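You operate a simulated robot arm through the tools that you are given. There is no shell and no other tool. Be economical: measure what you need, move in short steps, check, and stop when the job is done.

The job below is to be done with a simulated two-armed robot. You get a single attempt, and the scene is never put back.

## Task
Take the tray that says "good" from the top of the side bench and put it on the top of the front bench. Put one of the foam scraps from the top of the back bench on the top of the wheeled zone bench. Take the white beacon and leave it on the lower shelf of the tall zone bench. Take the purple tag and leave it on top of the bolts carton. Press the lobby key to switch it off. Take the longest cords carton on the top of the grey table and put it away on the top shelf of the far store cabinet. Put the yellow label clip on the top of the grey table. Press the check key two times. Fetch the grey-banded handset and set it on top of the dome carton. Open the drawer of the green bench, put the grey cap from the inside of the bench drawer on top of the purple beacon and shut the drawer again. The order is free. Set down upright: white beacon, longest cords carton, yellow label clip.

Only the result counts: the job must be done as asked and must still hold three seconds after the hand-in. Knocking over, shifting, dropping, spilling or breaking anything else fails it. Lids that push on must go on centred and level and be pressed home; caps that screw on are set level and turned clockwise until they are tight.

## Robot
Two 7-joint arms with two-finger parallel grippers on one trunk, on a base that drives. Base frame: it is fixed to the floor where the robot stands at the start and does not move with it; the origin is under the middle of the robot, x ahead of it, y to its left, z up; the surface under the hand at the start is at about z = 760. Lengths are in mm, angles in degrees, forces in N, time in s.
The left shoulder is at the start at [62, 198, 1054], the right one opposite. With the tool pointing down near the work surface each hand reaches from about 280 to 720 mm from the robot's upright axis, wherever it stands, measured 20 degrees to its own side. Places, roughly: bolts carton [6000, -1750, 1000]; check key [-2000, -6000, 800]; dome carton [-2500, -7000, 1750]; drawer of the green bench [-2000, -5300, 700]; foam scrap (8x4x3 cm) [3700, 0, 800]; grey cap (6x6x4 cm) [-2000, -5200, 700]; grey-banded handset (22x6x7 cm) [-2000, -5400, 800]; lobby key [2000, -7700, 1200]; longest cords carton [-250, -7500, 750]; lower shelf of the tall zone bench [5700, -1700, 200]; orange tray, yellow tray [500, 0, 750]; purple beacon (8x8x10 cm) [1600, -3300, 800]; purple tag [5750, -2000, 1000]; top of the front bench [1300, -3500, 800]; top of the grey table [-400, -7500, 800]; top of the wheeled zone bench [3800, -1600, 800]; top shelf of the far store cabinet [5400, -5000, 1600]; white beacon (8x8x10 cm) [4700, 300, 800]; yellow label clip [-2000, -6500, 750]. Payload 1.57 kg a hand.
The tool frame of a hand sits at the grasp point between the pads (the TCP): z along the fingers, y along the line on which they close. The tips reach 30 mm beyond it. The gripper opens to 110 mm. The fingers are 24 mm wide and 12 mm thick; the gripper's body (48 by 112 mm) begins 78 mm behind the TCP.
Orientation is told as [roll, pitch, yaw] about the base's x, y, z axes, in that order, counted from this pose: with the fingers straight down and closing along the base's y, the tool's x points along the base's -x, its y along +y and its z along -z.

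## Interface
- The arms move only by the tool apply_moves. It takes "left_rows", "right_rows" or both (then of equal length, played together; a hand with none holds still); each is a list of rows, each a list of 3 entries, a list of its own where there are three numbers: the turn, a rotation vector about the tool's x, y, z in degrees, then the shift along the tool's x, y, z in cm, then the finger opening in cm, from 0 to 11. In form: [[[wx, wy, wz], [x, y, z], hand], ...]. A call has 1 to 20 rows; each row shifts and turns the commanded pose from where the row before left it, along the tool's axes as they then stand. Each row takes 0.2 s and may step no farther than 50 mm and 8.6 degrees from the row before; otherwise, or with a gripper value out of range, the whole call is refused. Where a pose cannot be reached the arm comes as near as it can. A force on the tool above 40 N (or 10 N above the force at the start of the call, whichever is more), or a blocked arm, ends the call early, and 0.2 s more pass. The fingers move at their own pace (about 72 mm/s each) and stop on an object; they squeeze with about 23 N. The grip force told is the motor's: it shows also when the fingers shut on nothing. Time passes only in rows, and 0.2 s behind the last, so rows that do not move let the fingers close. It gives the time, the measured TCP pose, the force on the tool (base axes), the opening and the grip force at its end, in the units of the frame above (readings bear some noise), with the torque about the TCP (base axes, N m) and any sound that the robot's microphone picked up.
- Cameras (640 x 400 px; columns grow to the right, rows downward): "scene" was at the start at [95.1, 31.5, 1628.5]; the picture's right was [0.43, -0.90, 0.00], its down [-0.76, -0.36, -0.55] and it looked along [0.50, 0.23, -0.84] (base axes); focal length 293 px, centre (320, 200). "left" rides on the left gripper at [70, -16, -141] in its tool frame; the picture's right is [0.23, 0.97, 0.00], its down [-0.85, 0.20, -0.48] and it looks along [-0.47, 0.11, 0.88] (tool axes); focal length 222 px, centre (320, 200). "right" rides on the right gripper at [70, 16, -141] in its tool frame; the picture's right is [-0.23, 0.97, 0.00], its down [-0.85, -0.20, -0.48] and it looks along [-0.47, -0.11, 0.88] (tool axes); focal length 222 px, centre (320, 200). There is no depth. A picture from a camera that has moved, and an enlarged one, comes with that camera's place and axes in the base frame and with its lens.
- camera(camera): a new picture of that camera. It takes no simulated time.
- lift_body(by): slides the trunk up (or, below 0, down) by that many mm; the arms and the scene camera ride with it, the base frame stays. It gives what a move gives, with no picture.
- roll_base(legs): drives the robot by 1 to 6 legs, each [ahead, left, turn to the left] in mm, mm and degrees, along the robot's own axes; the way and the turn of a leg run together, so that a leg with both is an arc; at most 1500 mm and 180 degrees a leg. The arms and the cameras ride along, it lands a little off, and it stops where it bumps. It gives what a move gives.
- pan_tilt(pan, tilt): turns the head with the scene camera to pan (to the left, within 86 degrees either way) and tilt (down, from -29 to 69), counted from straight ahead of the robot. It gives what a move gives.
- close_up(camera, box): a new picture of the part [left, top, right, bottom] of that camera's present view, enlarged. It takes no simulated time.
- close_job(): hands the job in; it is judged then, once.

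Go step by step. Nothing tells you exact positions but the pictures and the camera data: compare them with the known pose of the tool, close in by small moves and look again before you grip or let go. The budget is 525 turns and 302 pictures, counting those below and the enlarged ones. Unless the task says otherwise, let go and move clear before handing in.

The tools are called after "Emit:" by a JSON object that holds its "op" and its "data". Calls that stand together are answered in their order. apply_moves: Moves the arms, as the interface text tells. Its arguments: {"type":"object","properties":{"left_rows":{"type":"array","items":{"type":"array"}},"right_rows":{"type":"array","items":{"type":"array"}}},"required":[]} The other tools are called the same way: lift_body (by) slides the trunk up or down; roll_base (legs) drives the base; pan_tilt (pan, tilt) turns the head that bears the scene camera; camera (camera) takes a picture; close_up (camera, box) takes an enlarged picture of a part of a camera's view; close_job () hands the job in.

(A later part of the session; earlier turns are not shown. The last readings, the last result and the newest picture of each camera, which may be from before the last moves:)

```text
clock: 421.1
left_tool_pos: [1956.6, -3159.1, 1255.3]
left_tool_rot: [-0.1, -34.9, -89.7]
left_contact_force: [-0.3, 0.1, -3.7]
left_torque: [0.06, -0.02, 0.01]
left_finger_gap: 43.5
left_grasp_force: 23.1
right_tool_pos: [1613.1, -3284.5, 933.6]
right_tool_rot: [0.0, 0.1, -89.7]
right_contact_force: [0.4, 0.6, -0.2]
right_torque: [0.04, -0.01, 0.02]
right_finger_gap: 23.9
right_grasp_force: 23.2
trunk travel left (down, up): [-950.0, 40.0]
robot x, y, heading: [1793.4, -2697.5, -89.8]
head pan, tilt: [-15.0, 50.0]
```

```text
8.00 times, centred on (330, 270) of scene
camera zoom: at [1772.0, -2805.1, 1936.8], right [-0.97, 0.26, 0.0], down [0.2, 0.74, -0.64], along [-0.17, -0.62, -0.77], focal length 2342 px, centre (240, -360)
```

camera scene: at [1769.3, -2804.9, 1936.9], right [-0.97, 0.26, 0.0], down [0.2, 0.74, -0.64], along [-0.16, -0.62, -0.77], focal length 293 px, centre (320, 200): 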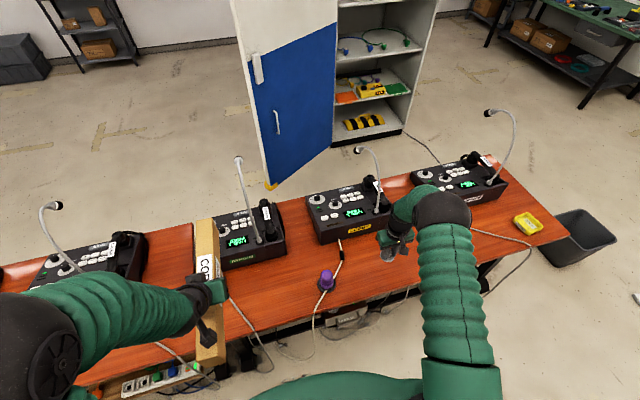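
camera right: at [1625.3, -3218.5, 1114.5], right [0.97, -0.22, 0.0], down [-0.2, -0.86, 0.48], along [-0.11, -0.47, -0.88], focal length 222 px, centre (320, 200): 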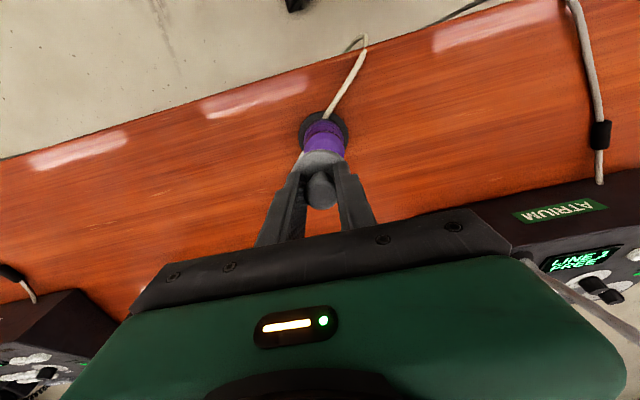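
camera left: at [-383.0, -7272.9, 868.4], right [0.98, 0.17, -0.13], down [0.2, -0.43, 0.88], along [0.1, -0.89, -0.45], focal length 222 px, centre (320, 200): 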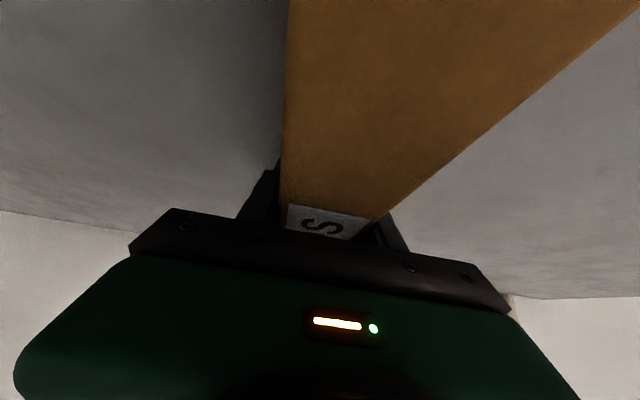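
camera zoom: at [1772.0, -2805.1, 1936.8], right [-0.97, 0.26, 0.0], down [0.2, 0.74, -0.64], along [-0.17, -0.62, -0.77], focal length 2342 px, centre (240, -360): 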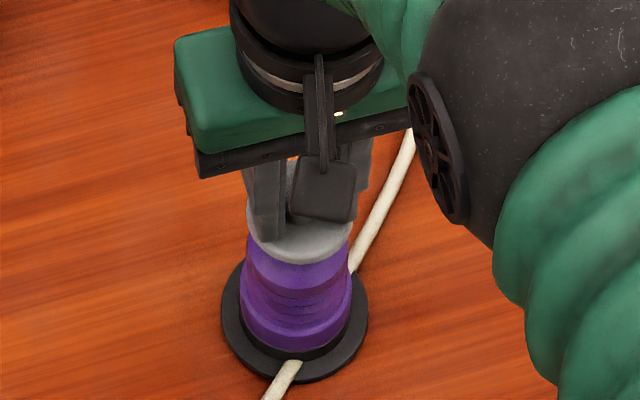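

Cap and beacon line up within a couple of millimetres. I descend slowly and feel for contact.

Emit:
{"op": "apply_moves", "data": {"right_rows": [[[0, 0, 0], [-0.2, 0, 1.5], 1.5], [[0, 0, 0], [0, 0, 0.5], 1.5], [[0, 0, 0], [0, 0, 0.3], 1.5], [[0, 0, 0], [0, 0, 0.3], 1.5], [[0, 0, 0], [0, 0, 0.3], 1.5]]}}

Emit:
{"op": "close_up", "data": {"camera": "scene", "box": [290, 245, 370, 295]}}

Emit:
{"op": "close_up", "data": {"camera": "right", "box": [240, 90, 400, 190]}}

```text
clock: 422.3
left_tool_pos: [1956.6, -3159.5, 1257.0]
left_tool_rot: [-0.1, -34.9, -89.7]
left_contact_force: [-0.2, -0.4, -3.4]
left_torque: [0.07, 0.01, 0.02]
left_finger_gap: 44.0
left_grasp_force: 23.3
right_tool_pos: [1614.0, -3287.6, 904.2]
right_tool_rot: [0.0, 0.0, -89.8]
right_contact_force: [0.3, -0.1, -0.2]
right_torque: [0.01, -0.03, 0.01]
right_finger_gap: 23.8
right_grasp_force: 23.1
trunk travel left (down, up): [-950.0, 40.0]
robot x, y, heading: [1794.5, -2696.1, -90.1]
head pan, tilt: [-15.0, 50.0]
```

```text
8.00 times, centred on (330, 270) of scene
camera zoom: at [1772.2, -2804.2, 1936.9], right [-0.97, 0.26, 0.0], down [0.2, 0.74, -0.64], along [-0.17, -0.62, -0.77], focal length 2342 px, centre (240, -360)
```

zoom: 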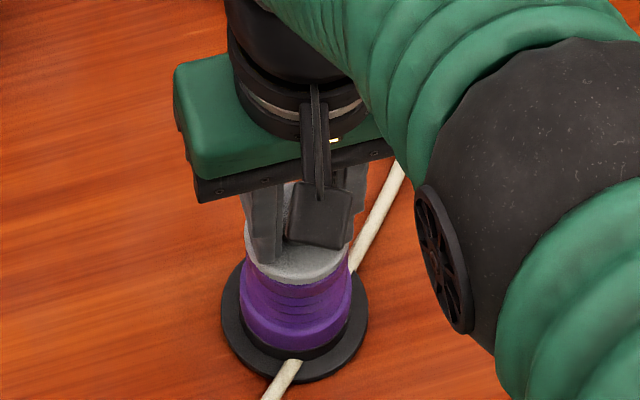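

```text
4.00 times, centred on (320, 140) of right
camera zoom: at [1631.3, -3217.7, 1046.5], right [0.97, -0.22, 0.0], down [-0.2, -0.86, 0.48], along [-0.11, -0.47, -0.88], focal length 888 px, centre (320, 440)
```

zoom: 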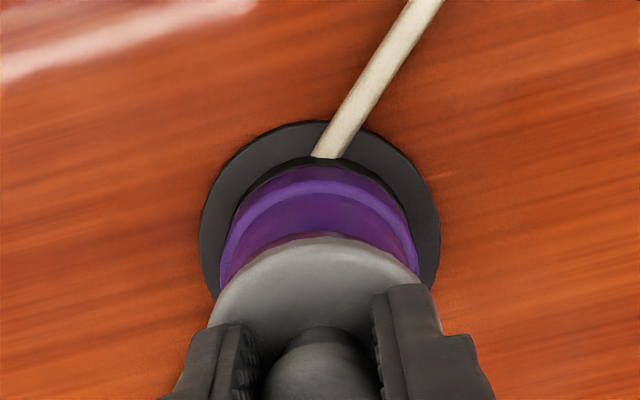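

Emit:
{"op": "apply_moves", "data": {"right_rows": [[[0, 0, 0], [-0.1, 0, 0.4], 1.5], [[0, 0, 0], [0, 0, 0.3], 1.5], [[0, 0, 0], [0, 0, 0.3], 1.5], [[0, 0, 0], [0, 0, 0.3], 1.5], [[0, 0, 0], [0, 0, 0.3], 1.5]]}}

```text
clock: 423.5
left_tool_pos: [1957.5, -3156.4, 1256.8]
left_tool_rot: [-0.1, -35.0, -89.7]
left_contact_force: [-0.6, -0.6, -4.3]
left_torque: [0.03, 0.03, 0.0]
left_finger_gap: 43.7
left_grasp_force: 23.0
right_tool_pos: [1615.0, -3287.6, 891.7]
right_tool_rot: [0.0, -0.4, -89.8]
right_contact_force: [-0.9, -1.6, 14.8]
right_torque: [-0.09, 0.09, -0.03]
right_finger_gap: 24.3
right_grasp_force: 22.5
trunk travel left (down, up): [-950.0, 40.0]
robot x, y, heading: [1791.0, -2694.2, -89.9]
head pan, tilt: [-15.0, 50.0]
```

Emit:
{"op": "close_up", "data": {"camera": "scene", "box": [290, 245, 370, 295]}}

Emit:
{"op": "close_up", "data": {"camera": "right", "box": [240, 90, 400, 190]}}

```text
8.00 times, centred on (330, 270) of scene
camera zoom: at [1773.0, -2798.9, 1937.4], right [-0.97, 0.26, 0.0], down [0.2, 0.74, -0.64], along [-0.17, -0.62, -0.77], focal length 2342 px, centre (240, -360)
```

zoom: 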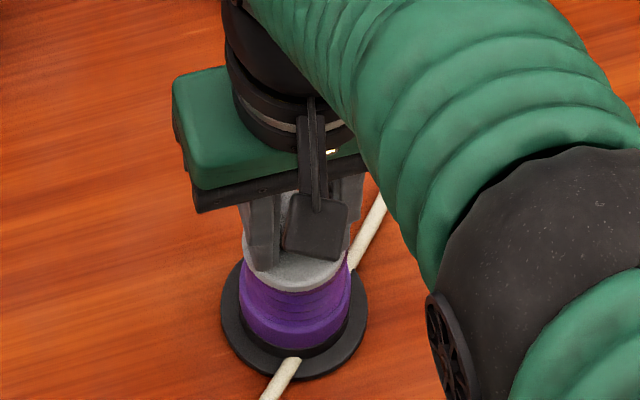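

```text
4.00 times, centred on (320, 140) of right
camera zoom: at [1632.0, -3217.7, 1032.8], right [0.97, -0.22, 0.0], down [-0.2, -0.85, 0.48], along [-0.11, -0.47, -0.88], focal length 888 px, centre (320, 440)
```

zoom: 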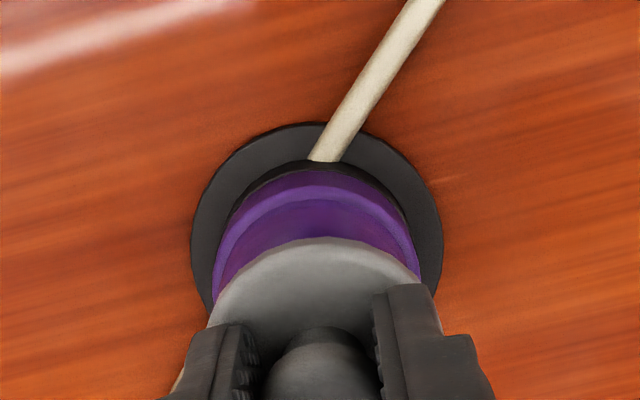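

The cap is on the beacon's top, centred. I press it down more firmly.

Emit:
{"op": "apply_moves", "data": {"right_rows": [[[0, 0, 0], [0, 0, 0.2], 1.5], [[0, 0, 0], [0, 0, 0.2], 1.5], [[0, 0, 0], [0, 0, 0.2], 1.5], [[0, 0, 0], [0, 0, 0.2], 1.5], [[0, 0, 0], [0, 0, 0.2], 1.5]]}}

```text
clock: 424.2
left_tool_pos: [1958.5, -3154.8, 1256.1]
left_tool_rot: [-0.2, -34.9, -89.7]
left_contact_force: [-0.4, -0.1, -4.5]
left_torque: [0.05, 0.0, -0.03]
left_finger_gap: 43.9
left_grasp_force: 23.3
right_tool_pos: [1614.7, -3290.9, 890.1]
right_tool_rot: [0.0, -0.7, -89.8]
right_contact_force: [-0.5, 8.8, 27.7]
right_torque: [0.49, 0.02, -0.01]
right_finger_gap: 23.8
right_grasp_force: 22.9
trunk travel left (down, up): [-950.0, 40.0]
robot x, y, heading: [1791.3, -2695.9, -89.9]
head pan, tilt: [-15.0, 50.0]
stopped in row 3 (right hand): the force on the tool passed its limit at 45 N (the readings are from after the stop); the commanded pose is now the measured one
```

No click, but it is seated. In case it is threaded I try a gentle clockwise twist with light pressure and watch height and torque.

Emit:
{"op": "apply_moves", "data": {"right_rows": [[[0, 0.7, 0], [0.2, 0, -0.15], 1.5], [[0, 0, 7], [0, 0, 0], 1.5], [[0, 0, 7], [0, 0, 0], 1.5], [[0, 0, 7], [0, 0, 0], 1.5], [[0, 0, 7], [0, 0, 0], 1.5]]}}

Emit:
{"op": "close_up", "data": {"camera": "scene", "box": [290, 245, 370, 295]}}

```text
clock: 425.4
left_tool_pos: [1959.3, -3157.3, 1256.7]
left_tool_rot: [-0.2, -35.1, -89.8]
left_contact_force: [0.5, -0.1, -4.1]
left_torque: [0.0, -0.01, 0.0]
left_finger_gap: 43.8
left_grasp_force: 23.1
right_tool_pos: [1615.8, -3287.3, 890.3]
right_tool_rot: [-0.1, 0.0, -117.9]
right_contact_force: [3.2, -1.5, 23.8]
right_torque: [-0.3, -0.01, 0.07]
right_finger_gap: 24.0
right_grasp_force: 23.1
trunk travel left (down, up): [-950.0, 40.0]
robot x, y, heading: [1792.8, -2693.0, -89.8]
head pan, tilt: [-15.0, 50.0]
```

```text
8.00 times, centred on (330, 270) of scene
camera zoom: at [1775.6, -2797.7, 1937.4], right [-0.97, 0.26, 0.0], down [0.2, 0.74, -0.64], along [-0.17, -0.62, -0.77], focal length 2342 px, centre (240, -360)
```

zoom: 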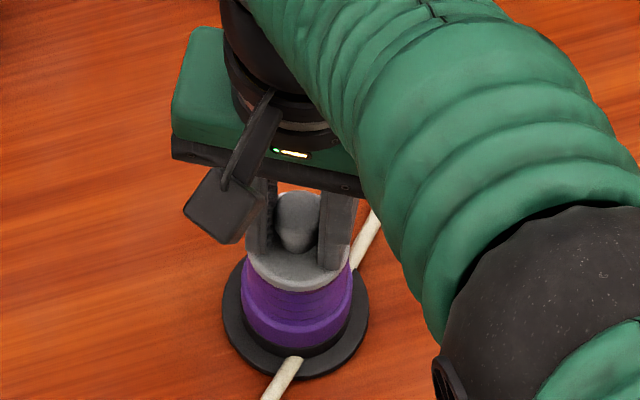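

No thread engages; the cap sits centred and level. I release it gently and rise straight up.

Emit:
{"op": "apply_moves", "data": {"right_rows": [[[0, 0, 0], [0, 0, -0.15], 1.5], [[0, 0, 0], [0, 0, 0], 3], [[0, 0, 0], [0, 0, 0], 4.5], [[0, 0, 0], [0, 0, 0], 5], [[0, 0, 0], [0, 0, -3], 5], [[0, 0, 0], [0, 0, -4.5], 5], [[0, 0, 0], [0, 0, -4.5], 5], [[0, 0, 0], [0, 0, -4.5], 5]]}}

Emit:
{"op": "close_up", "data": {"camera": "scene", "box": [290, 225, 370, 295]}}

Emit:
{"op": "close_up", "data": {"camera": "right", "box": [240, 90, 400, 190]}}

```text
clock: 427.2
left_tool_pos: [1957.6, -3158.1, 1257.2]
left_tool_rot: [-0.1, -34.9, -89.7]
left_contact_force: [-0.3, 0.1, -4.0]
left_torque: [-0.02, -0.01, -0.02]
left_finger_gap: 43.8
left_grasp_force: 23.1
right_tool_pos: [1614.8, -3288.9, 1054.4]
right_tool_rot: [-0.3, 0.2, -117.7]
right_contact_force: [0.4, -0.3, -0.1]
right_torque: [0.01, -0.01, -0.02]
right_finger_gap: 50.2
right_grasp_force: 0.0
trunk travel left (down, up): [-950.0, 40.0]
robot x, y, heading: [1793.9, -2693.1, -89.8]
head pan, tilt: [-15.0, 50.0]
```

```text
5.71 times, centred on (330, 260) of scene
camera zoom: at [1772.7, -2802.8, 1936.9], right [-0.97, 0.26, 0.0], down [0.2, 0.74, -0.64], along [-0.17, -0.62, -0.77], focal length 1673 px, centre (263, -143)
```

zoom: 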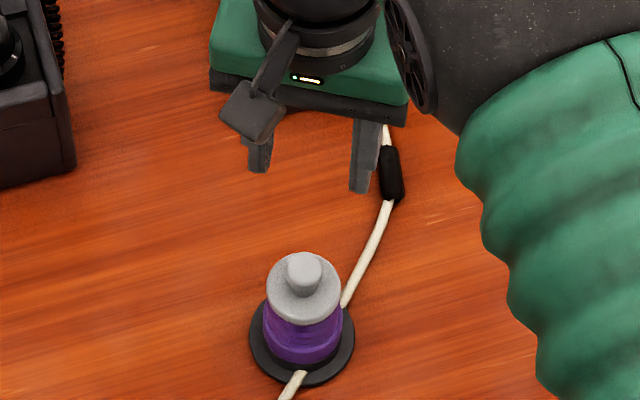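

```text
4.00 times, centred on (320, 140) of right
camera zoom: at [1662.1, -3235.4, 1197.9], right [0.76, -0.65, 0.0], down [-0.57, -0.67, 0.48], along [-0.31, -0.36, -0.88], focal length 888 px, centre (320, 440)
```

zoom: 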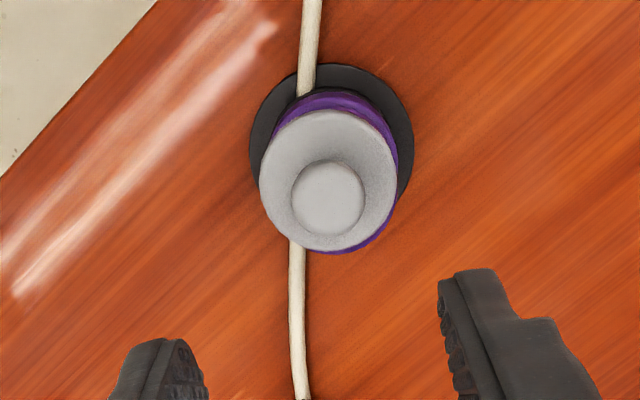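

The cap sits level and centred on the purple beacon. I tuck the right hand in and head east along the aisle.

Emit:
{"op": "apply_moves", "data": {"right_rows": [[[0, 0, -7], [0, 0, -4], 5], [[0, 0, -7], [0, 0, -4], 5], [[0, 0, -7], [0, 0, -4], 5], [[0, 0, -7], [0, 0, -4], 5], [[0, 0, 0], [4, -2.5, -1], 5], [[0, 0, 0], [4, -2.5, -1], 5], [[0, 0, 0], [4, -2.5, -1], 5], [[0, 0, 0], [4, -2.5, -1], 5], [[0, 0, 0], [4, -1, -1], 5]]}}

Emit:
{"op": "roll_base", "data": {"legs": [[-250, 0, 0]]}}

Emit:
{"op": "pan_tilt", "data": {"pan": 75, "tilt": 22}}

Emit:
{"op": "camera", "data": {"camera": "scene"}}

```text
clock: 429.2
left_tool_pos: [1957.9, -3156.8, 1257.5]
left_tool_rot: [-0.1, -35.1, -89.8]
left_contact_force: [-0.4, 1.3, -4.6]
left_torque: [0.04, 0.03, 0.03]
left_finger_gap: 43.9
left_grasp_force: 23.6
right_tool_pos: [1502.3, -3086.7, 1266.8]
right_tool_rot: [0.0, 0.1, -89.7]
right_contact_force: [0.1, 0.7, 0.3]
right_torque: [-0.05, 0.01, 0.02]
right_finger_gap: 50.0
right_grasp_force: 0.0
trunk travel left (down, up): [-950.0, 40.0]
robot x, y, heading: [1790.9, -2694.9, -89.8]
head pan, tilt: [-15.0, 50.0]
```

```text
clock: 431.0
left_tool_pos: [1954.5, -2920.0, 1254.1]
left_tool_rot: [0.0, -34.6, -90.0]
left_contact_force: [0.0, -0.3, -4.8]
left_torque: [0.02, 0.02, -0.02]
left_finger_gap: 44.0
left_grasp_force: 23.0
right_tool_pos: [1501.1, -2851.4, 1264.5]
right_tool_rot: [0.0, 0.6, -89.9]
right_contact_force: [0.9, -0.5, -0.7]
right_torque: [0.0, 0.0, -0.01]
right_finger_gap: 49.9
right_grasp_force: 0.1
trunk travel left (down, up): [-950.0, 40.0]
robot x, y, heading: [1790.5, -2448.9, -90.1]
head pan, tilt: [-15.0, 50.0]
```

```text
clock: 432.6
left_tool_pos: [1956.5, -2913.3, 1257.2]
left_tool_rot: [-0.1, -34.9, -90.0]
left_contact_force: [0.3, -0.1, -4.1]
left_torque: [0.04, 0.0, 0.01]
left_finger_gap: 44.0
left_grasp_force: 23.1
right_tool_pos: [1500.8, -2841.9, 1265.8]
right_tool_rot: [-0.1, 0.2, -89.9]
right_contact_force: [0.0, 0.3, -0.3]
right_torque: [0.02, 0.02, -0.03]
right_finger_gap: 50.1
right_grasp_force: 0.0
trunk travel left (down, up): [-950.0, 40.0]
robot x, y, heading: [1793.6, -2447.4, -90.3]
head pan, tilt: [75.0, 22.0]
```

```text
101 pictures are left
camera scene: at [1880.4, -2507.9, 1979.4], right [-0.26, -0.97, 0.0], down [-0.36, 0.1, -0.93], along [0.9, -0.24, -0.38], focal length 293 px, centre (320, 200)
```

scene: 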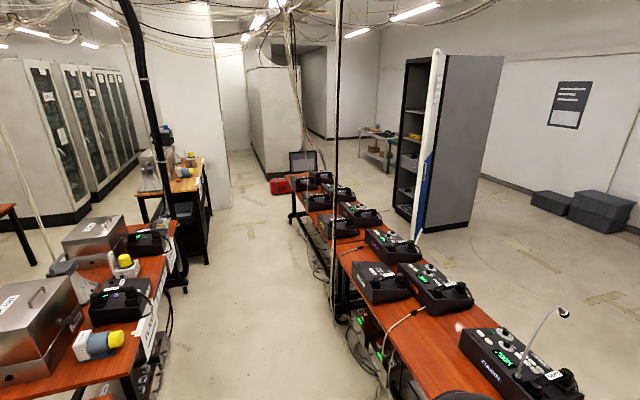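

Row 2 runs on to x ≈ 5500, and the far store cabinet opens to the north at y ≈ -4750, with its door swung out to the west. I turn east and drive up the aisle to look round the row's east end.

Emit:
{"op": "roll_base", "data": {"legs": [[0, 0, 90], [1450, 0, 0], [1300, 0, 0]]}}

Emit:
{"op": "pan_tilt", "data": {"pan": -25, "tilt": 22}}

Emit:
{"op": "camera", "data": {"camera": "scene"}}

```text
clock: 449.8
left_tool_pos: [5009.8, -2252.2, 1258.2]
left_tool_rot: [-0.1, -35.0, 1.1]
left_contact_force: [0.0, 0.7, -3.5]
left_torque: [0.02, 0.03, 0.01]
left_finger_gap: 43.9
left_grasp_force: 23.2
right_tool_pos: [4948.1, -2706.8, 1267.5]
right_tool_rot: [-0.1, 0.1, 1.0]
right_contact_force: [-1.1, -0.7, 0.7]
right_torque: [0.01, 0.02, 0.0]
right_finger_gap: 50.3
right_grasp_force: 0.1
trunk travel left (down, up): [-950.0, 40.0]
robot x, y, heading: [4549.4, -2421.0, 0.8]
head pan, tilt: [75.0, 22.0]
```

```text
clock: 451.6
left_tool_pos: [5011.0, -2251.3, 1256.7]
left_tool_rot: [-0.1, -35.0, 1.1]
left_contact_force: [-1.0, 0.7, -4.2]
left_torque: [-0.01, 0.0, -0.02]
left_finger_gap: 44.3
left_grasp_force: 23.1
right_tool_pos: [4947.1, -2706.5, 1267.9]
right_tool_rot: [-0.1, 0.1, 1.1]
right_contact_force: [0.2, 0.7, -0.5]
right_torque: [-0.04, 0.03, -0.01]
right_finger_gap: 50.4
right_grasp_force: 0.0
trunk travel left (down, up): [-950.0, 40.0]
robot x, y, heading: [4548.0, -2421.8, 0.9]
head pan, tilt: [-25.0, 22.0]
```

```text
100 pictures are left
camera scene: at [4667.3, -2459.7, 1979.2], right [-0.41, -0.91, 0.0], down [-0.34, 0.15, -0.93], along [0.85, -0.38, -0.38], focal length 293 px, centre (320, 200)
```

scene: 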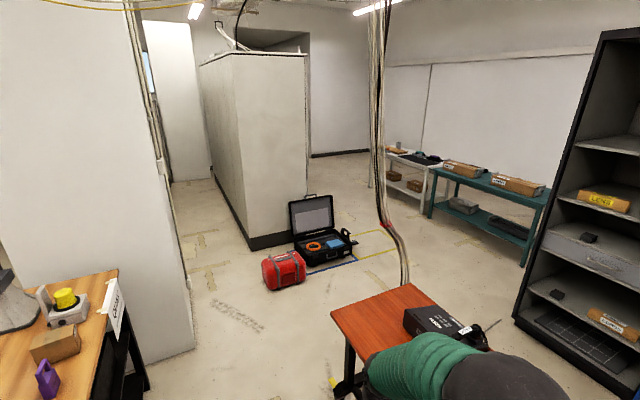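

East of the row's end (x ≈ 5830) the floor is open; the cabinet front's right corner is near [5806, -4860]. I go round: ahead, turn south, and look at the cabinet.

Emit:
{"op": "roll_base", "data": {"legs": [[700, -140, 0], [1250, 0, 0], [0, 0, -90], [1200, 0, 0]]}}

Emit:
{"op": "pan_tilt", "data": {"pan": -40, "tilt": 15}}

Emit:
{"op": "camera", "data": {"camera": "scene"}}

```text
clock: 464.8
left_tool_pos: [6710.9, -2952.4, 1256.4]
left_tool_rot: [-1.7, -35.1, -77.0]
left_contact_force: [-0.9, -0.7, -4.7]
left_torque: [0.06, -0.01, 0.02]
left_finger_gap: 43.7
left_grasp_force: 23.3
right_tool_pos: [6256.8, -2977.0, 1276.6]
right_tool_rot: [-1.4, -0.1, -77.5]
right_contact_force: [-0.5, -0.1, -0.6]
right_torque: [0.03, -0.08, 0.0]
right_finger_gap: 50.1
right_grasp_force: 0.0
trunk travel left (down, up): [-950.0, 40.0]
robot x, y, heading: [6431.9, -2542.3, -78.4]
head pan, tilt: [-25.0, 22.0]
stopped in leg 3: the robot was blocked; the commanded pose is now the measured one
```

```text
clock: 465.6
left_tool_pos: [6709.1, -2951.8, 1257.9]
left_tool_rot: [-1.6, -35.2, -77.0]
left_contact_force: [0.6, -0.2, -4.6]
left_torque: [0.04, -0.02, 0.02]
left_finger_gap: 43.6
left_grasp_force: 22.7
right_tool_pos: [6255.4, -2977.0, 1276.7]
right_tool_rot: [-1.4, -0.2, -77.7]
right_contact_force: [-0.7, -0.9, 0.6]
right_torque: [0.02, 0.0, 0.0]
right_finger_gap: 50.0
right_grasp_force: 0.1
trunk travel left (down, up): [-950.0, 40.0]
robot x, y, heading: [6434.3, -2543.5, -78.0]
head pan, tilt: [-40.0, 15.0]
```

```text
99 pictures are left
camera scene: at [6396.2, -2661.0, 1990.6], right [-0.88, 0.47, 0.0], down [0.12, 0.23, -0.97], along [-0.45, -0.85, -0.26], focal length 293 px, centre (320, 200)
```

scene: 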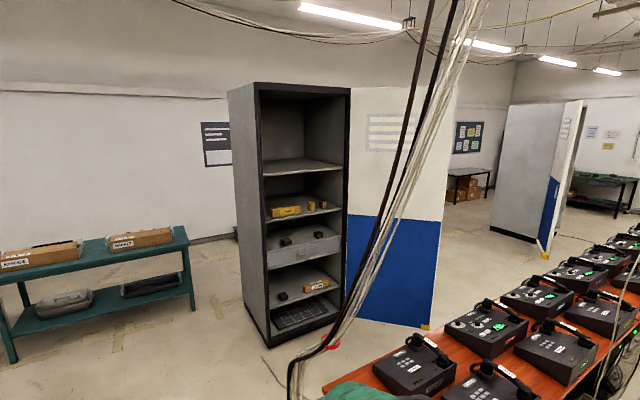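

The cabinet opens toward me: front plane y ≈ -4870, x 4983–5764, and the empty top shelf is at z ≈ 1625 with ample headroom. My turn bumped the partition corner behind, so I move ahead first, then come round in front.

Emit:
{"op": "roll_base", "data": {"legs": [[350, 0, 0], [0, 0, -12], [1230, 0, 0], [0, -1000, 0]]}}

Emit:
{"op": "pan_tilt", "data": {"pan": -20, "tilt": 25}}

Emit:
{"op": "camera", "data": {"camera": "scene"}}

```text
clock: 479.2
left_tool_pos: [5713.6, -4583.1, 1257.8]
left_tool_rot: [-1.7, -35.3, -88.0]
left_contact_force: [0.3, -0.6, -5.1]
left_torque: [0.03, 0.05, 0.02]
left_finger_gap: 44.1
left_grasp_force: 23.3
right_tool_pos: [5264.0, -4520.3, 1277.2]
right_tool_rot: [-1.5, -0.3, -88.9]
right_contact_force: [0.0, 0.6, -0.6]
right_torque: [0.0, 0.02, 0.01]
right_finger_gap: 50.3
right_grasp_force: 0.1
trunk travel left (down, up): [-950.0, 40.0]
robot x, y, heading: [5519.6, -4131.2, -89.3]
head pan, tilt: [-40.0, 15.0]
```

```text
clock: 480.1
left_tool_pos: [5709.9, -4582.9, 1258.2]
left_tool_rot: [-1.6, -35.2, -88.2]
left_contact_force: [0.1, 1.1, -5.3]
left_torque: [0.03, 0.03, -0.01]
left_finger_gap: 44.0
left_grasp_force: 23.3
right_tool_pos: [5259.4, -4519.4, 1277.2]
right_tool_rot: [-1.3, -0.3, -88.9]
right_contact_force: [-0.3, 0.8, 0.5]
right_torque: [0.02, 0.03, 0.01]
right_finger_gap: 50.1
right_grasp_force: 0.0
trunk travel left (down, up): [-950.0, 40.0]
robot x, y, heading: [5518.6, -4128.1, -89.2]
head pan, tilt: [-20.0, 25.0]
```

```text
98 pictures are left
camera scene: at [5488.3, -4251.5, 1974.5], right [-0.94, 0.33, 0.0], down [0.14, 0.4, -0.91], along [-0.3, -0.85, -0.42], focal length 293 px, centre (320, 200)
```

scene: 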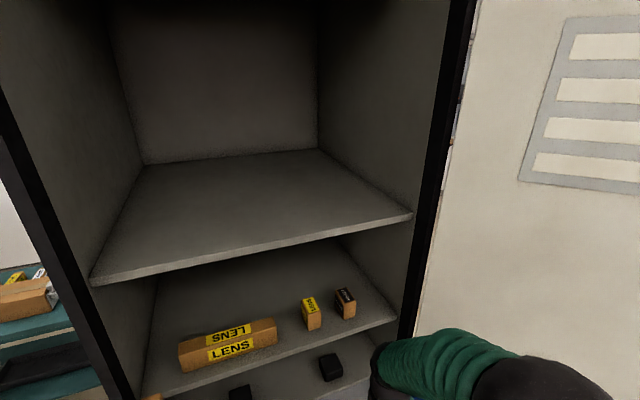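

The top shelf's front edge is at y ≈ -4845, z ≈ 1590, and the space above is wide open. I strafe to line up, lift the carton above shelf height and tuck the right hand back.

Emit:
{"op": "lift_body", "data": {"by": 40}}

Emit:
{"op": "apply_moves", "data": {"left_rows": [[[0, 0, 0], [-2.75, 0, -3.93], 3.5], [[0, 0, 0], [-2.75, 0, -3.93], 3.5], [[0, 0, 0], [-2.75, 0, -3.93], 3.5], [[0, 0, 0], [-2.75, 0, -3.93], 3.5], [[0, 0, 0], [-2.75, 0, -3.93], 3.5], [[0, 0, 0], [-2.75, 0, -3.93], 3.5], [[0, 0, 0], [-2.75, 0, -3.93], 3.5], [[0, 0, 0], [-2.75, 0, -3.93], 3.5], [[0, 0, 0], [-2.2, 0, -3.2], 3.5]], "right_rows": [[[0, 0, 0], [3, 0, 0], 5], [[0, 0, 0], [3, 0, 0], 5], [[0, 0, 0], [3, 0, 0], 5], [[0, 0, 0], [0, 0, 0], 5], [[0, 0, 0], [0, 0, 0], 5], [[0, 0, 0], [0, 0, 0], 5], [[0, 0, 0], [0, 0, 0], 5], [[0, 0, 0], [0, 0, 0], 5], [[0, 0, 0], [0, 0, 0], 5]]}}

Emit:
{"op": "roll_base", "data": {"legs": [[0, -190, -0.8]]}}

Emit:
{"op": "pan_tilt", "data": {"pan": 0, "tilt": 30}}

Emit:
{"op": "camera", "data": {"camera": "scene"}}

```text
clock: 480.9
left_tool_pos: [5707.5, -4582.4, 1297.9]
left_tool_rot: [-1.6, -35.2, -88.3]
left_contact_force: [0.4, 1.2, -4.1]
left_torque: [0.05, 0.02, -0.02]
left_finger_gap: 43.9
left_grasp_force: 23.4
right_tool_pos: [5257.5, -4518.6, 1318.0]
right_tool_rot: [-1.2, -0.3, -88.9]
right_contact_force: [0.5, -0.1, 0.0]
right_torque: [0.02, -0.01, 0.04]
right_finger_gap: 50.2
right_grasp_force: 0.0
trunk travel left (down, up): [-990.0, 0.0]
robot x, y, heading: [5518.4, -4128.9, -89.3]
head pan, tilt: [-20.0, 25.0]
```

```text
clock: 482.9
left_tool_pos: [5717.1, -4579.5, 1720.0]
left_tool_rot: [-1.6, -35.2, -88.3]
left_contact_force: [-0.3, -0.3, -3.9]
left_torque: [0.04, 0.01, 0.05]
left_finger_gap: 44.1
left_grasp_force: 23.2
right_tool_pos: [5257.0, -4430.9, 1315.7]
right_tool_rot: [-1.2, -0.2, -88.9]
right_contact_force: [0.0, 0.9, -0.1]
right_torque: [0.01, 0.01, 0.03]
right_finger_gap: 50.2
right_grasp_force: 0.2
trunk travel left (down, up): [-990.0, 0.0]
robot x, y, heading: [5516.4, -4131.4, -89.3]
head pan, tilt: [-20.0, 25.0]
```

```text
clock: 484.4
left_tool_pos: [5556.7, -4584.4, 1716.6]
left_tool_rot: [-2.9, -35.2, -87.9]
left_contact_force: [3.6, 0.4, -4.2]
left_torque: [0.03, 0.13, -0.03]
left_finger_gap: 44.0
left_grasp_force: 22.8
right_tool_pos: [5091.0, -4426.7, 1321.3]
right_tool_rot: [-2.5, -0.1, -89.5]
right_contact_force: [1.1, 0.2, -0.3]
right_torque: [-0.02, 0.03, -0.01]
right_finger_gap: 49.9
right_grasp_force: 0.0
trunk travel left (down, up): [-990.0, 0.0]
robot x, y, heading: [5328.2, -4125.0, -90.1]
head pan, tilt: [-20.0, 25.0]
```

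```text
clock: 485.3
left_tool_pos: [5544.3, -4583.7, 1717.9]
left_tool_rot: [-2.2, -35.2, -88.2]
left_contact_force: [0.9, 0.5, -4.6]
left_torque: [0.04, 0.04, 0.03]
left_finger_gap: 43.7
left_grasp_force: 22.9
right_tool_pos: [5080.4, -4425.0, 1318.2]
right_tool_rot: [-1.8, -0.3, -89.3]
right_contact_force: [0.4, -0.1, 0.6]
right_torque: [0.01, -0.04, 0.01]
right_finger_gap: 50.1
right_grasp_force: 0.0
trunk travel left (down, up): [-990.0, 0.0]
robot x, y, heading: [5333.3, -4131.5, -90.0]
head pan, tilt: [0.0, 30.0]
```

```text
97 pictures are left
camera scene: at [5350.3, -4254.0, 2006.5], right [-1.0, 0.0, 0.01], down [-0.01, 0.5, -0.87], along [-0.01, -0.87, -0.5], focal length 293 px, centre (320, 200)
```

scene: 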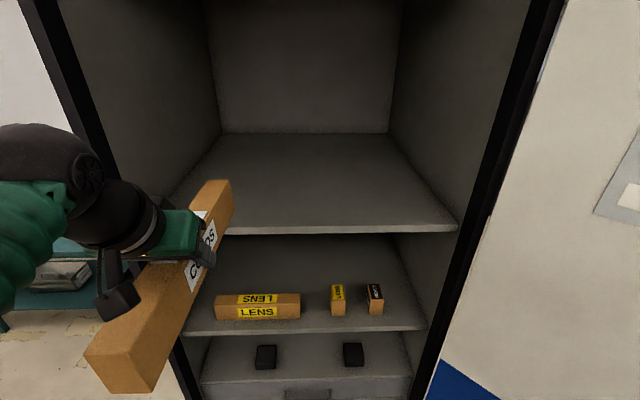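

I check where the right elbow and the door are before driving in.

Emit:
{"op": "roll_base", "data": {"legs": [[0, -90, 0]]}}

Emit:
{"op": "apply_moves", "data": {"right_rows": [[[0, 0, 0], [0, 4, 0], 5], [[0, 0, 0], [0, 4, 0], 5], [[0, 0, 0], [0, 4, 0], 5]]}}

Emit:
{"op": "pan_tilt", "data": {"pan": -45, "tilt": 40}}

Emit:
{"op": "camera", "data": {"camera": "scene"}}

```text
clock: 486.4
left_tool_pos: [5483.2, -4581.7, 1713.7]
left_tool_rot: [-3.3, -35.3, -87.4]
left_contact_force: [2.6, 0.6, -4.3]
left_torque: [0.04, 0.02, 0.11]
left_finger_gap: 44.1
left_grasp_force: 23.1
right_tool_pos: [5012.8, -4426.9, 1322.4]
right_tool_rot: [-2.7, -0.4, -88.9]
right_contact_force: [0.3, -0.4, -0.6]
right_torque: [0.02, -0.01, -0.02]
right_finger_gap: 50.1
right_grasp_force: 0.1
trunk travel left (down, up): [-990.0, 0.0]
robot x, y, heading: [5245.2, -4130.9, -90.0]
head pan, tilt: [0.0, 30.0]
```

```text
clock: 487.2
left_tool_pos: [5441.4, -4581.3, 1720.8]
left_tool_rot: [-1.7, -35.4, -88.4]
left_contact_force: [-0.2, 0.4, -4.4]
left_torque: [0.05, -0.03, 0.05]
left_finger_gap: 43.8
left_grasp_force: 22.6
right_tool_pos: [5100.7, -4427.6, 1315.1]
right_tool_rot: [-1.2, -0.4, -88.6]
right_contact_force: [-0.8, -0.6, 0.4]
right_torque: [0.02, 0.02, -0.01]
right_finger_gap: 49.8
right_grasp_force: 0.1
right hand out of reach, approached as far as the arm can: row 1
trunk travel left (down, up): [-990.0, 0.0]
robot x, y, heading: [5245.9, -4128.0, -90.1]
head pan, tilt: [0.0, 30.0]
```

```text
clock: 488.3
left_tool_pos: [5475.6, -4584.8, 1716.0]
left_tool_rot: [-2.9, -35.2, -87.5]
left_contact_force: [1.8, -0.4, -5.3]
left_torque: [0.05, 0.05, 0.01]
left_finger_gap: 43.8
left_grasp_force: 23.4
right_tool_pos: [5127.7, -4430.5, 1316.8]
right_tool_rot: [-2.3, -0.4, -88.7]
right_contact_force: [0.3, 0.4, -0.4]
right_torque: [0.03, -0.02, 0.0]
right_finger_gap: 50.3
right_grasp_force: 0.2
trunk travel left (down, up): [-990.0, 0.0]
robot x, y, heading: [5248.0, -4130.5, -90.2]
head pan, tilt: [-45.0, 40.0]
```

```text
96 pictures are left
camera scene: at [5197.9, -4224.5, 1991.6], right [-0.71, 0.71, 0.01], down [0.45, 0.46, -0.77], along [-0.55, -0.54, -0.64], focal length 293 px, centre (320, 200)
```

scene: 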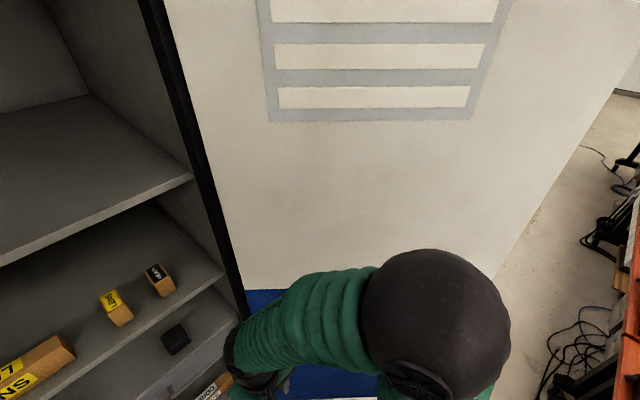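

Both elbows clear the frame and the door. I drive in 310 mm.

Emit:
{"op": "roll_base", "data": {"legs": [[310, 0, 0]]}}

Emit:
{"op": "pan_tilt", "data": {"pan": 10, "tilt": 35}}

Emit:
{"op": "camera", "data": {"camera": "scene"}}

```text
clock: 490.4
left_tool_pos: [5475.4, -4886.2, 1717.5]
left_tool_rot: [-2.9, -35.5, -87.6]
left_contact_force: [2.8, 0.0, -4.4]
left_torque: [0.0, 0.1, -0.04]
left_finger_gap: 43.6
left_grasp_force: 22.9
right_tool_pos: [5127.5, -4734.6, 1318.9]
right_tool_rot: [-2.4, -0.8, -88.8]
right_contact_force: [0.6, 0.9, 0.6]
right_torque: [-0.02, 0.09, 0.0]
right_finger_gap: 50.2
right_grasp_force: 0.1
trunk travel left (down, up): [-990.0, 0.0]
robot x, y, heading: [5244.5, -4441.4, -90.1]
head pan, tilt: [-45.0, 40.0]
```

```text
clock: 491.6
left_tool_pos: [5454.3, -4898.4, 1719.0]
left_tool_rot: [-2.0, -35.2, -88.2]
left_contact_force: [0.2, 0.7, -4.8]
left_torque: [0.03, -0.03, -0.04]
left_finger_gap: 43.7
left_grasp_force: 22.8
right_tool_pos: [5110.3, -4742.4, 1315.9]
right_tool_rot: [-1.6, -0.3, -89.0]
right_contact_force: [0.8, 0.9, 0.6]
right_torque: [0.0, -0.02, 0.01]
right_finger_gap: 50.0
right_grasp_force: 0.1
trunk travel left (down, up): [-990.0, 0.0]
robot x, y, heading: [5245.5, -4442.5, -90.3]
head pan, tilt: [10.0, 35.0]
```

```text
95 pictures are left
camera scene: at [5264.6, -4566.3, 1998.5], right [-0.99, -0.17, 0.0], down [-0.1, 0.57, -0.82], along [0.14, -0.81, -0.58], focal length 293 px, centre (320, 200)
```

scene: 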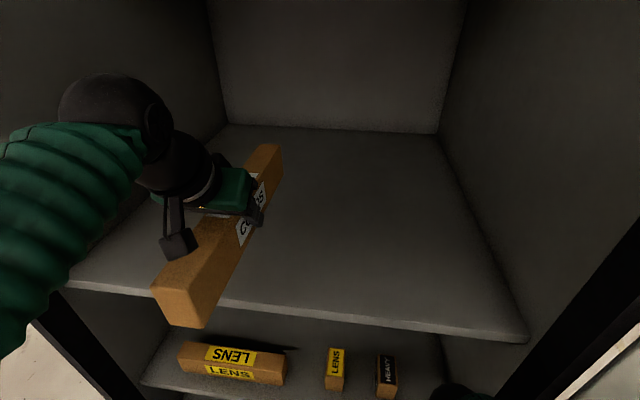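

The carton is over the shelf. I reach 150 mm deeper.

Emit:
{"op": "apply_moves", "data": {"left_rows": [[[0, 0, 0], [-3.1, 0, 2.2], 3.5], [[0, 0, 0], [-3.1, 0, 2.2], 3.5], [[0, 0, 0], [-3.1, 0, 2.2], 3.5], [[0, 0, 0], [-3.1, 0, 2.2], 3.5]]}}

Emit:
{"op": "camera", "data": {"camera": "scene"}}

```text
clock: 492.6
left_tool_pos: [5455.9, -5049.2, 1718.3]
left_tool_rot: [-2.1, -35.2, -88.2]
left_contact_force: [-0.1, 0.0, -4.7]
left_torque: [0.04, -0.03, -0.01]
left_finger_gap: 43.9
left_grasp_force: 23.4
right_tool_pos: [5111.6, -4741.0, 1315.9]
right_tool_rot: [-1.6, -0.4, -89.1]
right_contact_force: [0.1, -1.3, -0.1]
right_torque: [-0.01, -0.05, -0.02]
right_finger_gap: 50.1
right_grasp_force: 0.1
trunk travel left (down, up): [-990.0, 0.0]
robot x, y, heading: [5246.4, -4444.5, -90.0]
head pan, tilt: [10.0, 35.0]
```

```text
94 pictures are left
camera scene: at [5263.3, -4567.0, 1998.5], right [-0.99, -0.17, 0.0], down [-0.1, 0.57, -0.82], along [0.14, -0.8, -0.58], focal length 293 px, centre (320, 200)
```

scene: 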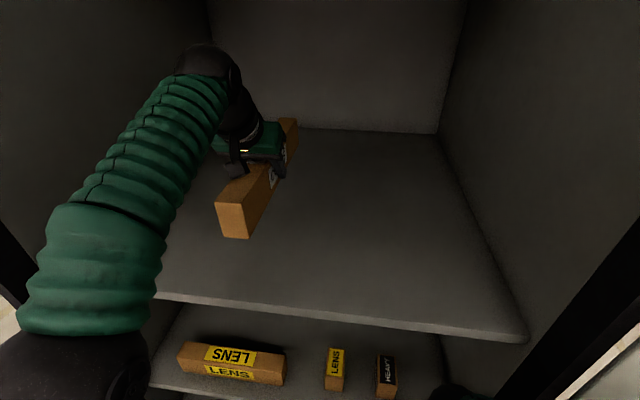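

Deep enough. I level it and lower toward the shelf.

Emit:
{"op": "apply_moves", "data": {"left_rows": [[[-2, 0, 0], [0, 0, 0], 3.5], [[0, 0, 0], [2, 0, 2.87], 3.5], [[0, 0, 0], [1.7, 0, 2.4], 3.5], [[0, 0, 0], [0.3, 0, 0.41], 3.5], [[0, 0, 0], [0.3, 0, 0.41], 3.5]]}}

Emit:
{"op": "camera", "data": {"camera": "scene"}}

```text
clock: 493.8
left_tool_pos: [5453.1, -5047.7, 1644.2]
left_tool_rot: [-0.1, -35.3, -88.3]
left_contact_force: [0.1, -0.8, -4.8]
left_torque: [0.01, -0.02, 0.02]
left_finger_gap: 44.0
left_grasp_force: 22.8
right_tool_pos: [5108.4, -4739.3, 1316.9]
right_tool_rot: [-1.5, -0.5, -89.0]
right_contact_force: [0.4, 0.8, 0.2]
right_torque: [-0.02, 0.0, 0.02]
right_finger_gap: 49.9
right_grasp_force: 0.0
trunk travel left (down, up): [-990.0, 0.0]
robot x, y, heading: [5245.9, -4441.8, -90.3]
head pan, tilt: [10.0, 35.0]
```

```text
93 pictures are left
camera scene: at [5256.8, -4563.7, 1998.8], right [-0.99, -0.17, 0.0], down [-0.1, 0.57, -0.82], along [0.14, -0.81, -0.57], focal length 293 px, centre (320, 200)
```

scene: 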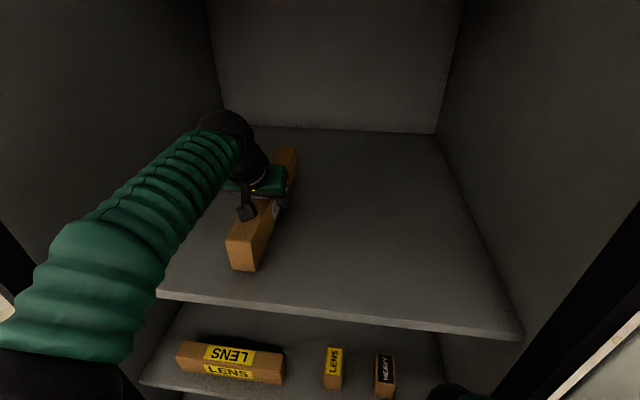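

Emit:
{"op": "apply_moves", "data": {"left_rows": [[[0, 0, 0], [0.23, 0, 0.33], 3.5], [[0, 0, 0], [0.23, 0, 0.33], 3.5], [[0, 0, 0], [0.23, 0, 0.33], 3.5], [[0, 0, 0], [0.17, 0, 0.25], 3.5], [[0, 0, 0], [0.17, 0, 0.25], 3.5], [[0, 0, 0], [0.17, 0, 0.25], 3.5]]}}

```text
clock: 495.3
left_tool_pos: [5457.9, -5047.1, 1631.8]
left_tool_rot: [0.0, -36.4, -88.1]
left_contact_force: [2.4, 3.4, 7.4]
left_torque: [0.14, 0.02, -0.25]
left_finger_gap: 44.0
left_grasp_force: 4.7
right_tool_pos: [5109.9, -4738.2, 1316.0]
right_tool_rot: [-1.6, -0.6, -88.9]
right_contact_force: [-0.3, 0.4, 0.0]
right_torque: [0.03, -0.01, 0.01]
right_finger_gap: 50.3
right_grasp_force: 0.1
trunk travel left (down, up): [-990.0, 0.0]
robot x, y, heading: [5244.4, -4443.6, -90.0]
head pan, tilt: [10.0, 35.0]
stopped in row 6 (left hand): the force on the tool passed its limit at 42 N (the readings are from after the stop); the commanded pose is now the measured one
```

On the shelf (surface ≈ 1588). I open and withdraw the hand up and back.

Emit:
{"op": "apply_moves", "data": {"left_rows": [[[0, 0, 0], [-0.06, 0, -0.08], 4.4], [[0, 0, 0], [0, 0, 0], 5.5], [[0, 0, 0], [0, 0, 0], 6.6], [[0, 0, 0], [-1.15, 0, -1.64], 6.6], [[0, 0, 0], [-2.3, 0, -3.28], 6.6], [[0, 0, 0], [-2.3, 0, -3.28], 6.6], [[0, 0, 0], [-2.3, 0, -3.28], 6.6], [[0, 0, 0], [3.3, 0, -2.3], 6.6], [[0, 0, 0], [3.3, 0, -2.3], 6.6], [[0, 0, 0], [3.3, 0, -2.3], 6.6], [[0, 0, 0], [3.3, 0, -2.3], 6.6]]}}

Emit:
{"op": "camera", "data": {"camera": "scene"}}

```text
clock: 497.7
left_tool_pos: [5451.5, -4885.7, 1765.1]
left_tool_rot: [0.1, -36.2, -88.1]
left_contact_force: [-0.2, 0.2, 0.6]
left_torque: [0.02, 0.01, 0.03]
left_finger_gap: 65.8
left_grasp_force: 0.2
right_tool_pos: [5110.5, -4740.5, 1315.9]
right_tool_rot: [-1.5, -0.4, -88.9]
right_contact_force: [-0.5, 0.1, 1.1]
right_torque: [0.0, 0.02, -0.02]
right_finger_gap: 50.1
right_grasp_force: 0.0
trunk travel left (down, up): [-990.0, 0.0]
robot x, y, heading: [5249.2, -4444.0, -90.2]
head pan, tilt: [10.0, 35.0]
```

```text
92 pictures are left
camera scene: at [5259.9, -4562.1, 1998.8], right [-0.99, -0.17, 0.0], down [-0.1, 0.57, -0.82], along [0.14, -0.81, -0.57], focal length 293 px, centre (320, 200)
```

scene: 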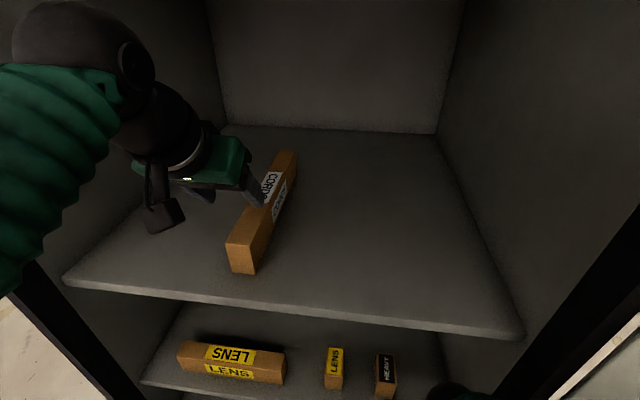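

The carton lies upright on the top shelf. I back out, restore the left hand, and go round to the tall zone bench.

Emit:
{"op": "roll_base", "data": {"legs": [[-310, 0, 0]]}}

Emit:
{"op": "apply_moves", "data": {"left_rows": [[[0, 7.2, 0], [0, 0, 3], 6.6], [[0, 7.2, 0], [0, 0, 3], 6.6], [[0, 7.2, 0], [0, 0, 4], 6.6], [[0, 7.2, 0], [0, 0, 4.5], 6.6], [[0, 7.2, 0], [0, 0, 4.5], 6.6], [[0, 0, 0], [0, 0, 4.8], 8], [[0, 0, 0], [0, 0, 4.8], 8], [[0, 0, 0], [0, 0, 4.8], 8], [[0, 0, 0], [0, 0, 4.8], 8]]}}

Emit:
{"op": "lift_body", "data": {"by": -150}}

Emit:
{"op": "roll_base", "data": {"legs": [[0, 1180, 0], [0, 0, 90], [0, 0, 90], [1450, 0, 0]]}}

Emit:
{"op": "pan_tilt", "data": {"pan": 35, "tilt": 35}}

Emit:
{"op": "camera", "data": {"camera": "scene"}}

```text
clock: 499.8
left_tool_pos: [5452.7, -4584.8, 1762.7]
left_tool_rot: [0.0, -36.1, -88.1]
left_contact_force: [-0.7, -0.1, -0.7]
left_torque: [0.02, 0.03, 0.0]
left_finger_gap: 65.8
left_grasp_force: 0.0
right_tool_pos: [5111.6, -4437.4, 1315.3]
right_tool_rot: [-1.7, -0.1, -88.8]
right_contact_force: [-0.2, -0.8, 0.0]
right_torque: [0.05, -0.03, 0.02]
right_finger_gap: 49.9
right_grasp_force: 0.1
trunk travel left (down, up): [-990.0, 0.0]
robot x, y, heading: [5247.8, -4132.7, -90.0]
head pan, tilt: [10.0, 35.0]
```

```text
clock: 501.8
left_tool_pos: [5455.7, -4642.6, 1397.3]
left_tool_rot: [-0.1, -0.3, -88.1]
left_contact_force: [-0.1, 0.0, -0.9]
left_torque: [0.02, -0.01, -0.04]
left_finger_gap: 80.2
left_grasp_force: 0.0
right_tool_pos: [5113.1, -4432.6, 1315.7]
right_tool_rot: [-1.6, -0.4, -88.8]
right_contact_force: [0.1, -0.6, 0.8]
right_torque: [0.03, -0.02, -0.03]
right_finger_gap: 50.2
right_grasp_force: 0.1
trunk travel left (down, up): [-990.0, 0.0]
robot x, y, heading: [5250.1, -4134.1, -90.1]
head pan, tilt: [10.0, 35.0]
```

```text
clock: 503.5
left_tool_pos: [5454.6, -4640.1, 1248.8]
left_tool_rot: [0.0, -0.3, -88.0]
left_contact_force: [0.0, 0.1, 0.4]
left_torque: [-0.01, 0.0, -0.03]
left_finger_gap: 79.9
left_grasp_force: 0.0
right_tool_pos: [5112.7, -4430.1, 1165.5]
right_tool_rot: [-1.6, -0.6, -88.7]
right_contact_force: [-0.2, 0.6, -0.7]
right_torque: [-0.01, -0.03, 0.02]
right_finger_gap: 50.2
right_grasp_force: 0.0
trunk travel left (down, up): [-840.0, 150.0]
robot x, y, heading: [5248.1, -4130.6, -89.8]
head pan, tilt: [10.0, 35.0]
```

```text
clock: 523.9
left_tool_pos: [6225.0, -2173.3, 1249.6]
left_tool_rot: [0.0, -0.4, 91.2]
left_contact_force: [0.0, -0.4, -1.1]
left_torque: [0.02, -0.02, -0.03]
left_finger_gap: 80.0
left_grasp_force: 0.0
right_tool_pos: [6565.0, -2387.4, 1166.0]
right_tool_rot: [-1.5, -0.5, 90.6]
right_contact_force: [0.1, 0.0, 0.6]
right_torque: [0.02, 0.0, 0.01]
right_finger_gap: 50.0
right_grasp_force: 0.0
trunk travel left (down, up): [-840.0, 150.0]
robot x, y, heading: [6429.2, -2682.1, 89.3]
head pan, tilt: [10.0, 35.0]
```

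```text
clock: 524.8
left_tool_pos: [6225.1, -2172.1, 1249.2]
left_tool_rot: [0.0, -0.3, 91.2]
left_contact_force: [0.2, -1.0, -0.2]
left_torque: [-0.02, 0.01, 0.01]
left_finger_gap: 79.9
left_grasp_force: 0.0
right_tool_pos: [6565.9, -2387.3, 1165.9]
right_tool_rot: [-1.6, -0.6, 90.4]
right_contact_force: [-0.4, 0.1, 0.0]
right_torque: [-0.01, 0.03, -0.01]
right_finger_gap: 50.1
right_grasp_force: 0.0
trunk travel left (down, up): [-840.0, 150.0]
robot x, y, heading: [6425.8, -2678.9, 89.2]
head pan, tilt: [35.0, 35.0]
```

```text
91 pictures are left
camera scene: at [6375.7, -2575.5, 1848.8], right [0.83, 0.56, 0.0], down [0.32, -0.48, -0.82], along [-0.46, 0.68, -0.57], focal length 293 px, centre (320, 200)
```

scene: 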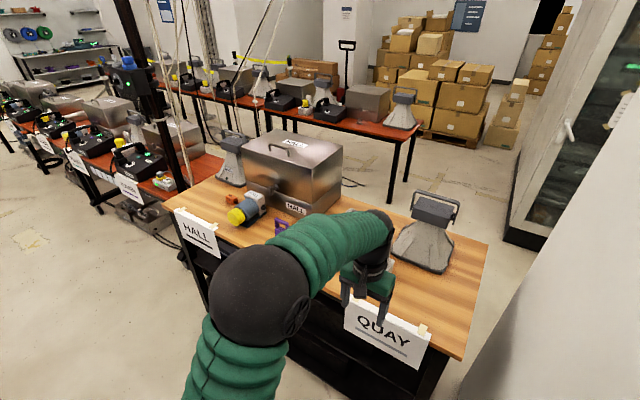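

The tall zone bench is ahead. I strafe left to face the tag and the bolts carton.

Emit:
{"op": "roll_base", "data": {"legs": [[0, 520, 0]]}}

Emit:
{"op": "pan_tilt", "data": {"pan": 0, "tilt": 48}}

Emit:
{"op": "camera", "data": {"camera": "scene"}}

```text
clock: 527.8
left_tool_pos: [5714.0, -2168.4, 1249.8]
left_tool_rot: [0.4, -0.4, 91.3]
left_contact_force: [1.4, 1.2, -0.4]
left_torque: [0.0, -0.04, 0.0]
left_finger_gap: 80.2
left_grasp_force: 0.1
right_tool_pos: [6053.4, -2380.9, 1165.2]
right_tool_rot: [-1.1, -0.4, 90.5]
right_contact_force: [0.3, 0.4, 0.0]
right_torque: [-0.02, -0.03, 0.02]
right_finger_gap: 50.1
right_grasp_force: 0.0
trunk travel left (down, up): [-840.0, 150.0]
robot x, y, heading: [5904.4, -2673.3, 89.5]
head pan, tilt: [35.0, 35.0]
```

```text
clock: 528.8
left_tool_pos: [5709.3, -2168.7, 1250.2]
left_tool_rot: [0.0, -0.3, 91.3]
left_contact_force: [-0.2, -0.4, -0.7]
left_torque: [0.04, 0.03, 0.05]
left_finger_gap: 79.7
left_grasp_force: 0.1
right_tool_pos: [6049.1, -2382.4, 1166.5]
right_tool_rot: [-1.5, -0.6, 90.5]
right_contact_force: [0.0, 0.7, 0.1]
right_torque: [0.01, 0.02, 0.01]
right_finger_gap: 50.2
right_grasp_force: 0.0
trunk travel left (down, up): [-840.0, 150.0]
robot x, y, heading: [5908.0, -2678.2, 89.3]
head pan, tilt: [0.0, 48.0]
```

```text
90 pictures are left
camera scene: at [5912.8, -2564.2, 1829.8], right [1.0, -0.01, 0.0], down [-0.01, -0.74, -0.67], along [0.0, 0.67, -0.74], focal length 293 px, centre (320, 200)
```

scene: 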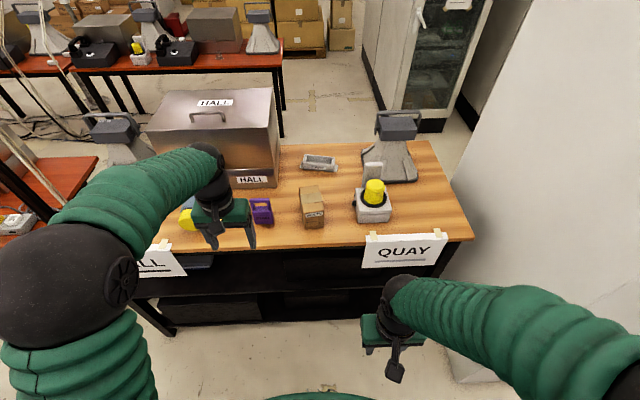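

Emit:
{"op": "close_up", "data": {"camera": "scene", "box": [220, 150, 400, 260]}}

```text
3.56 times, centred on (310, 205) of scene
camera zoom: at [5912.8, -2564.2, 1829.8], right [1.0, -0.01, 0.0], down [-0.01, -0.74, -0.67], along [0.0, 0.67, -0.74], focal length 1041 px, centre (356, 182)
```

zoom: 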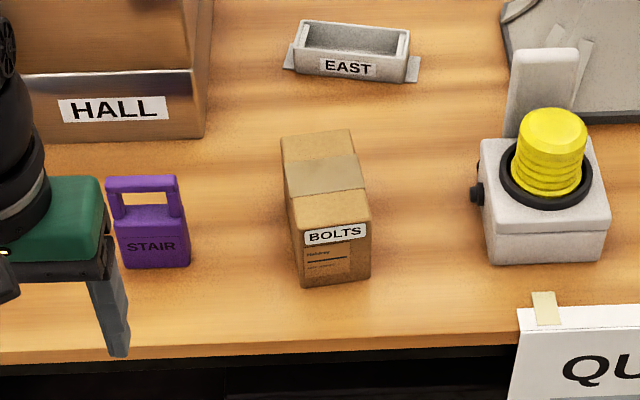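

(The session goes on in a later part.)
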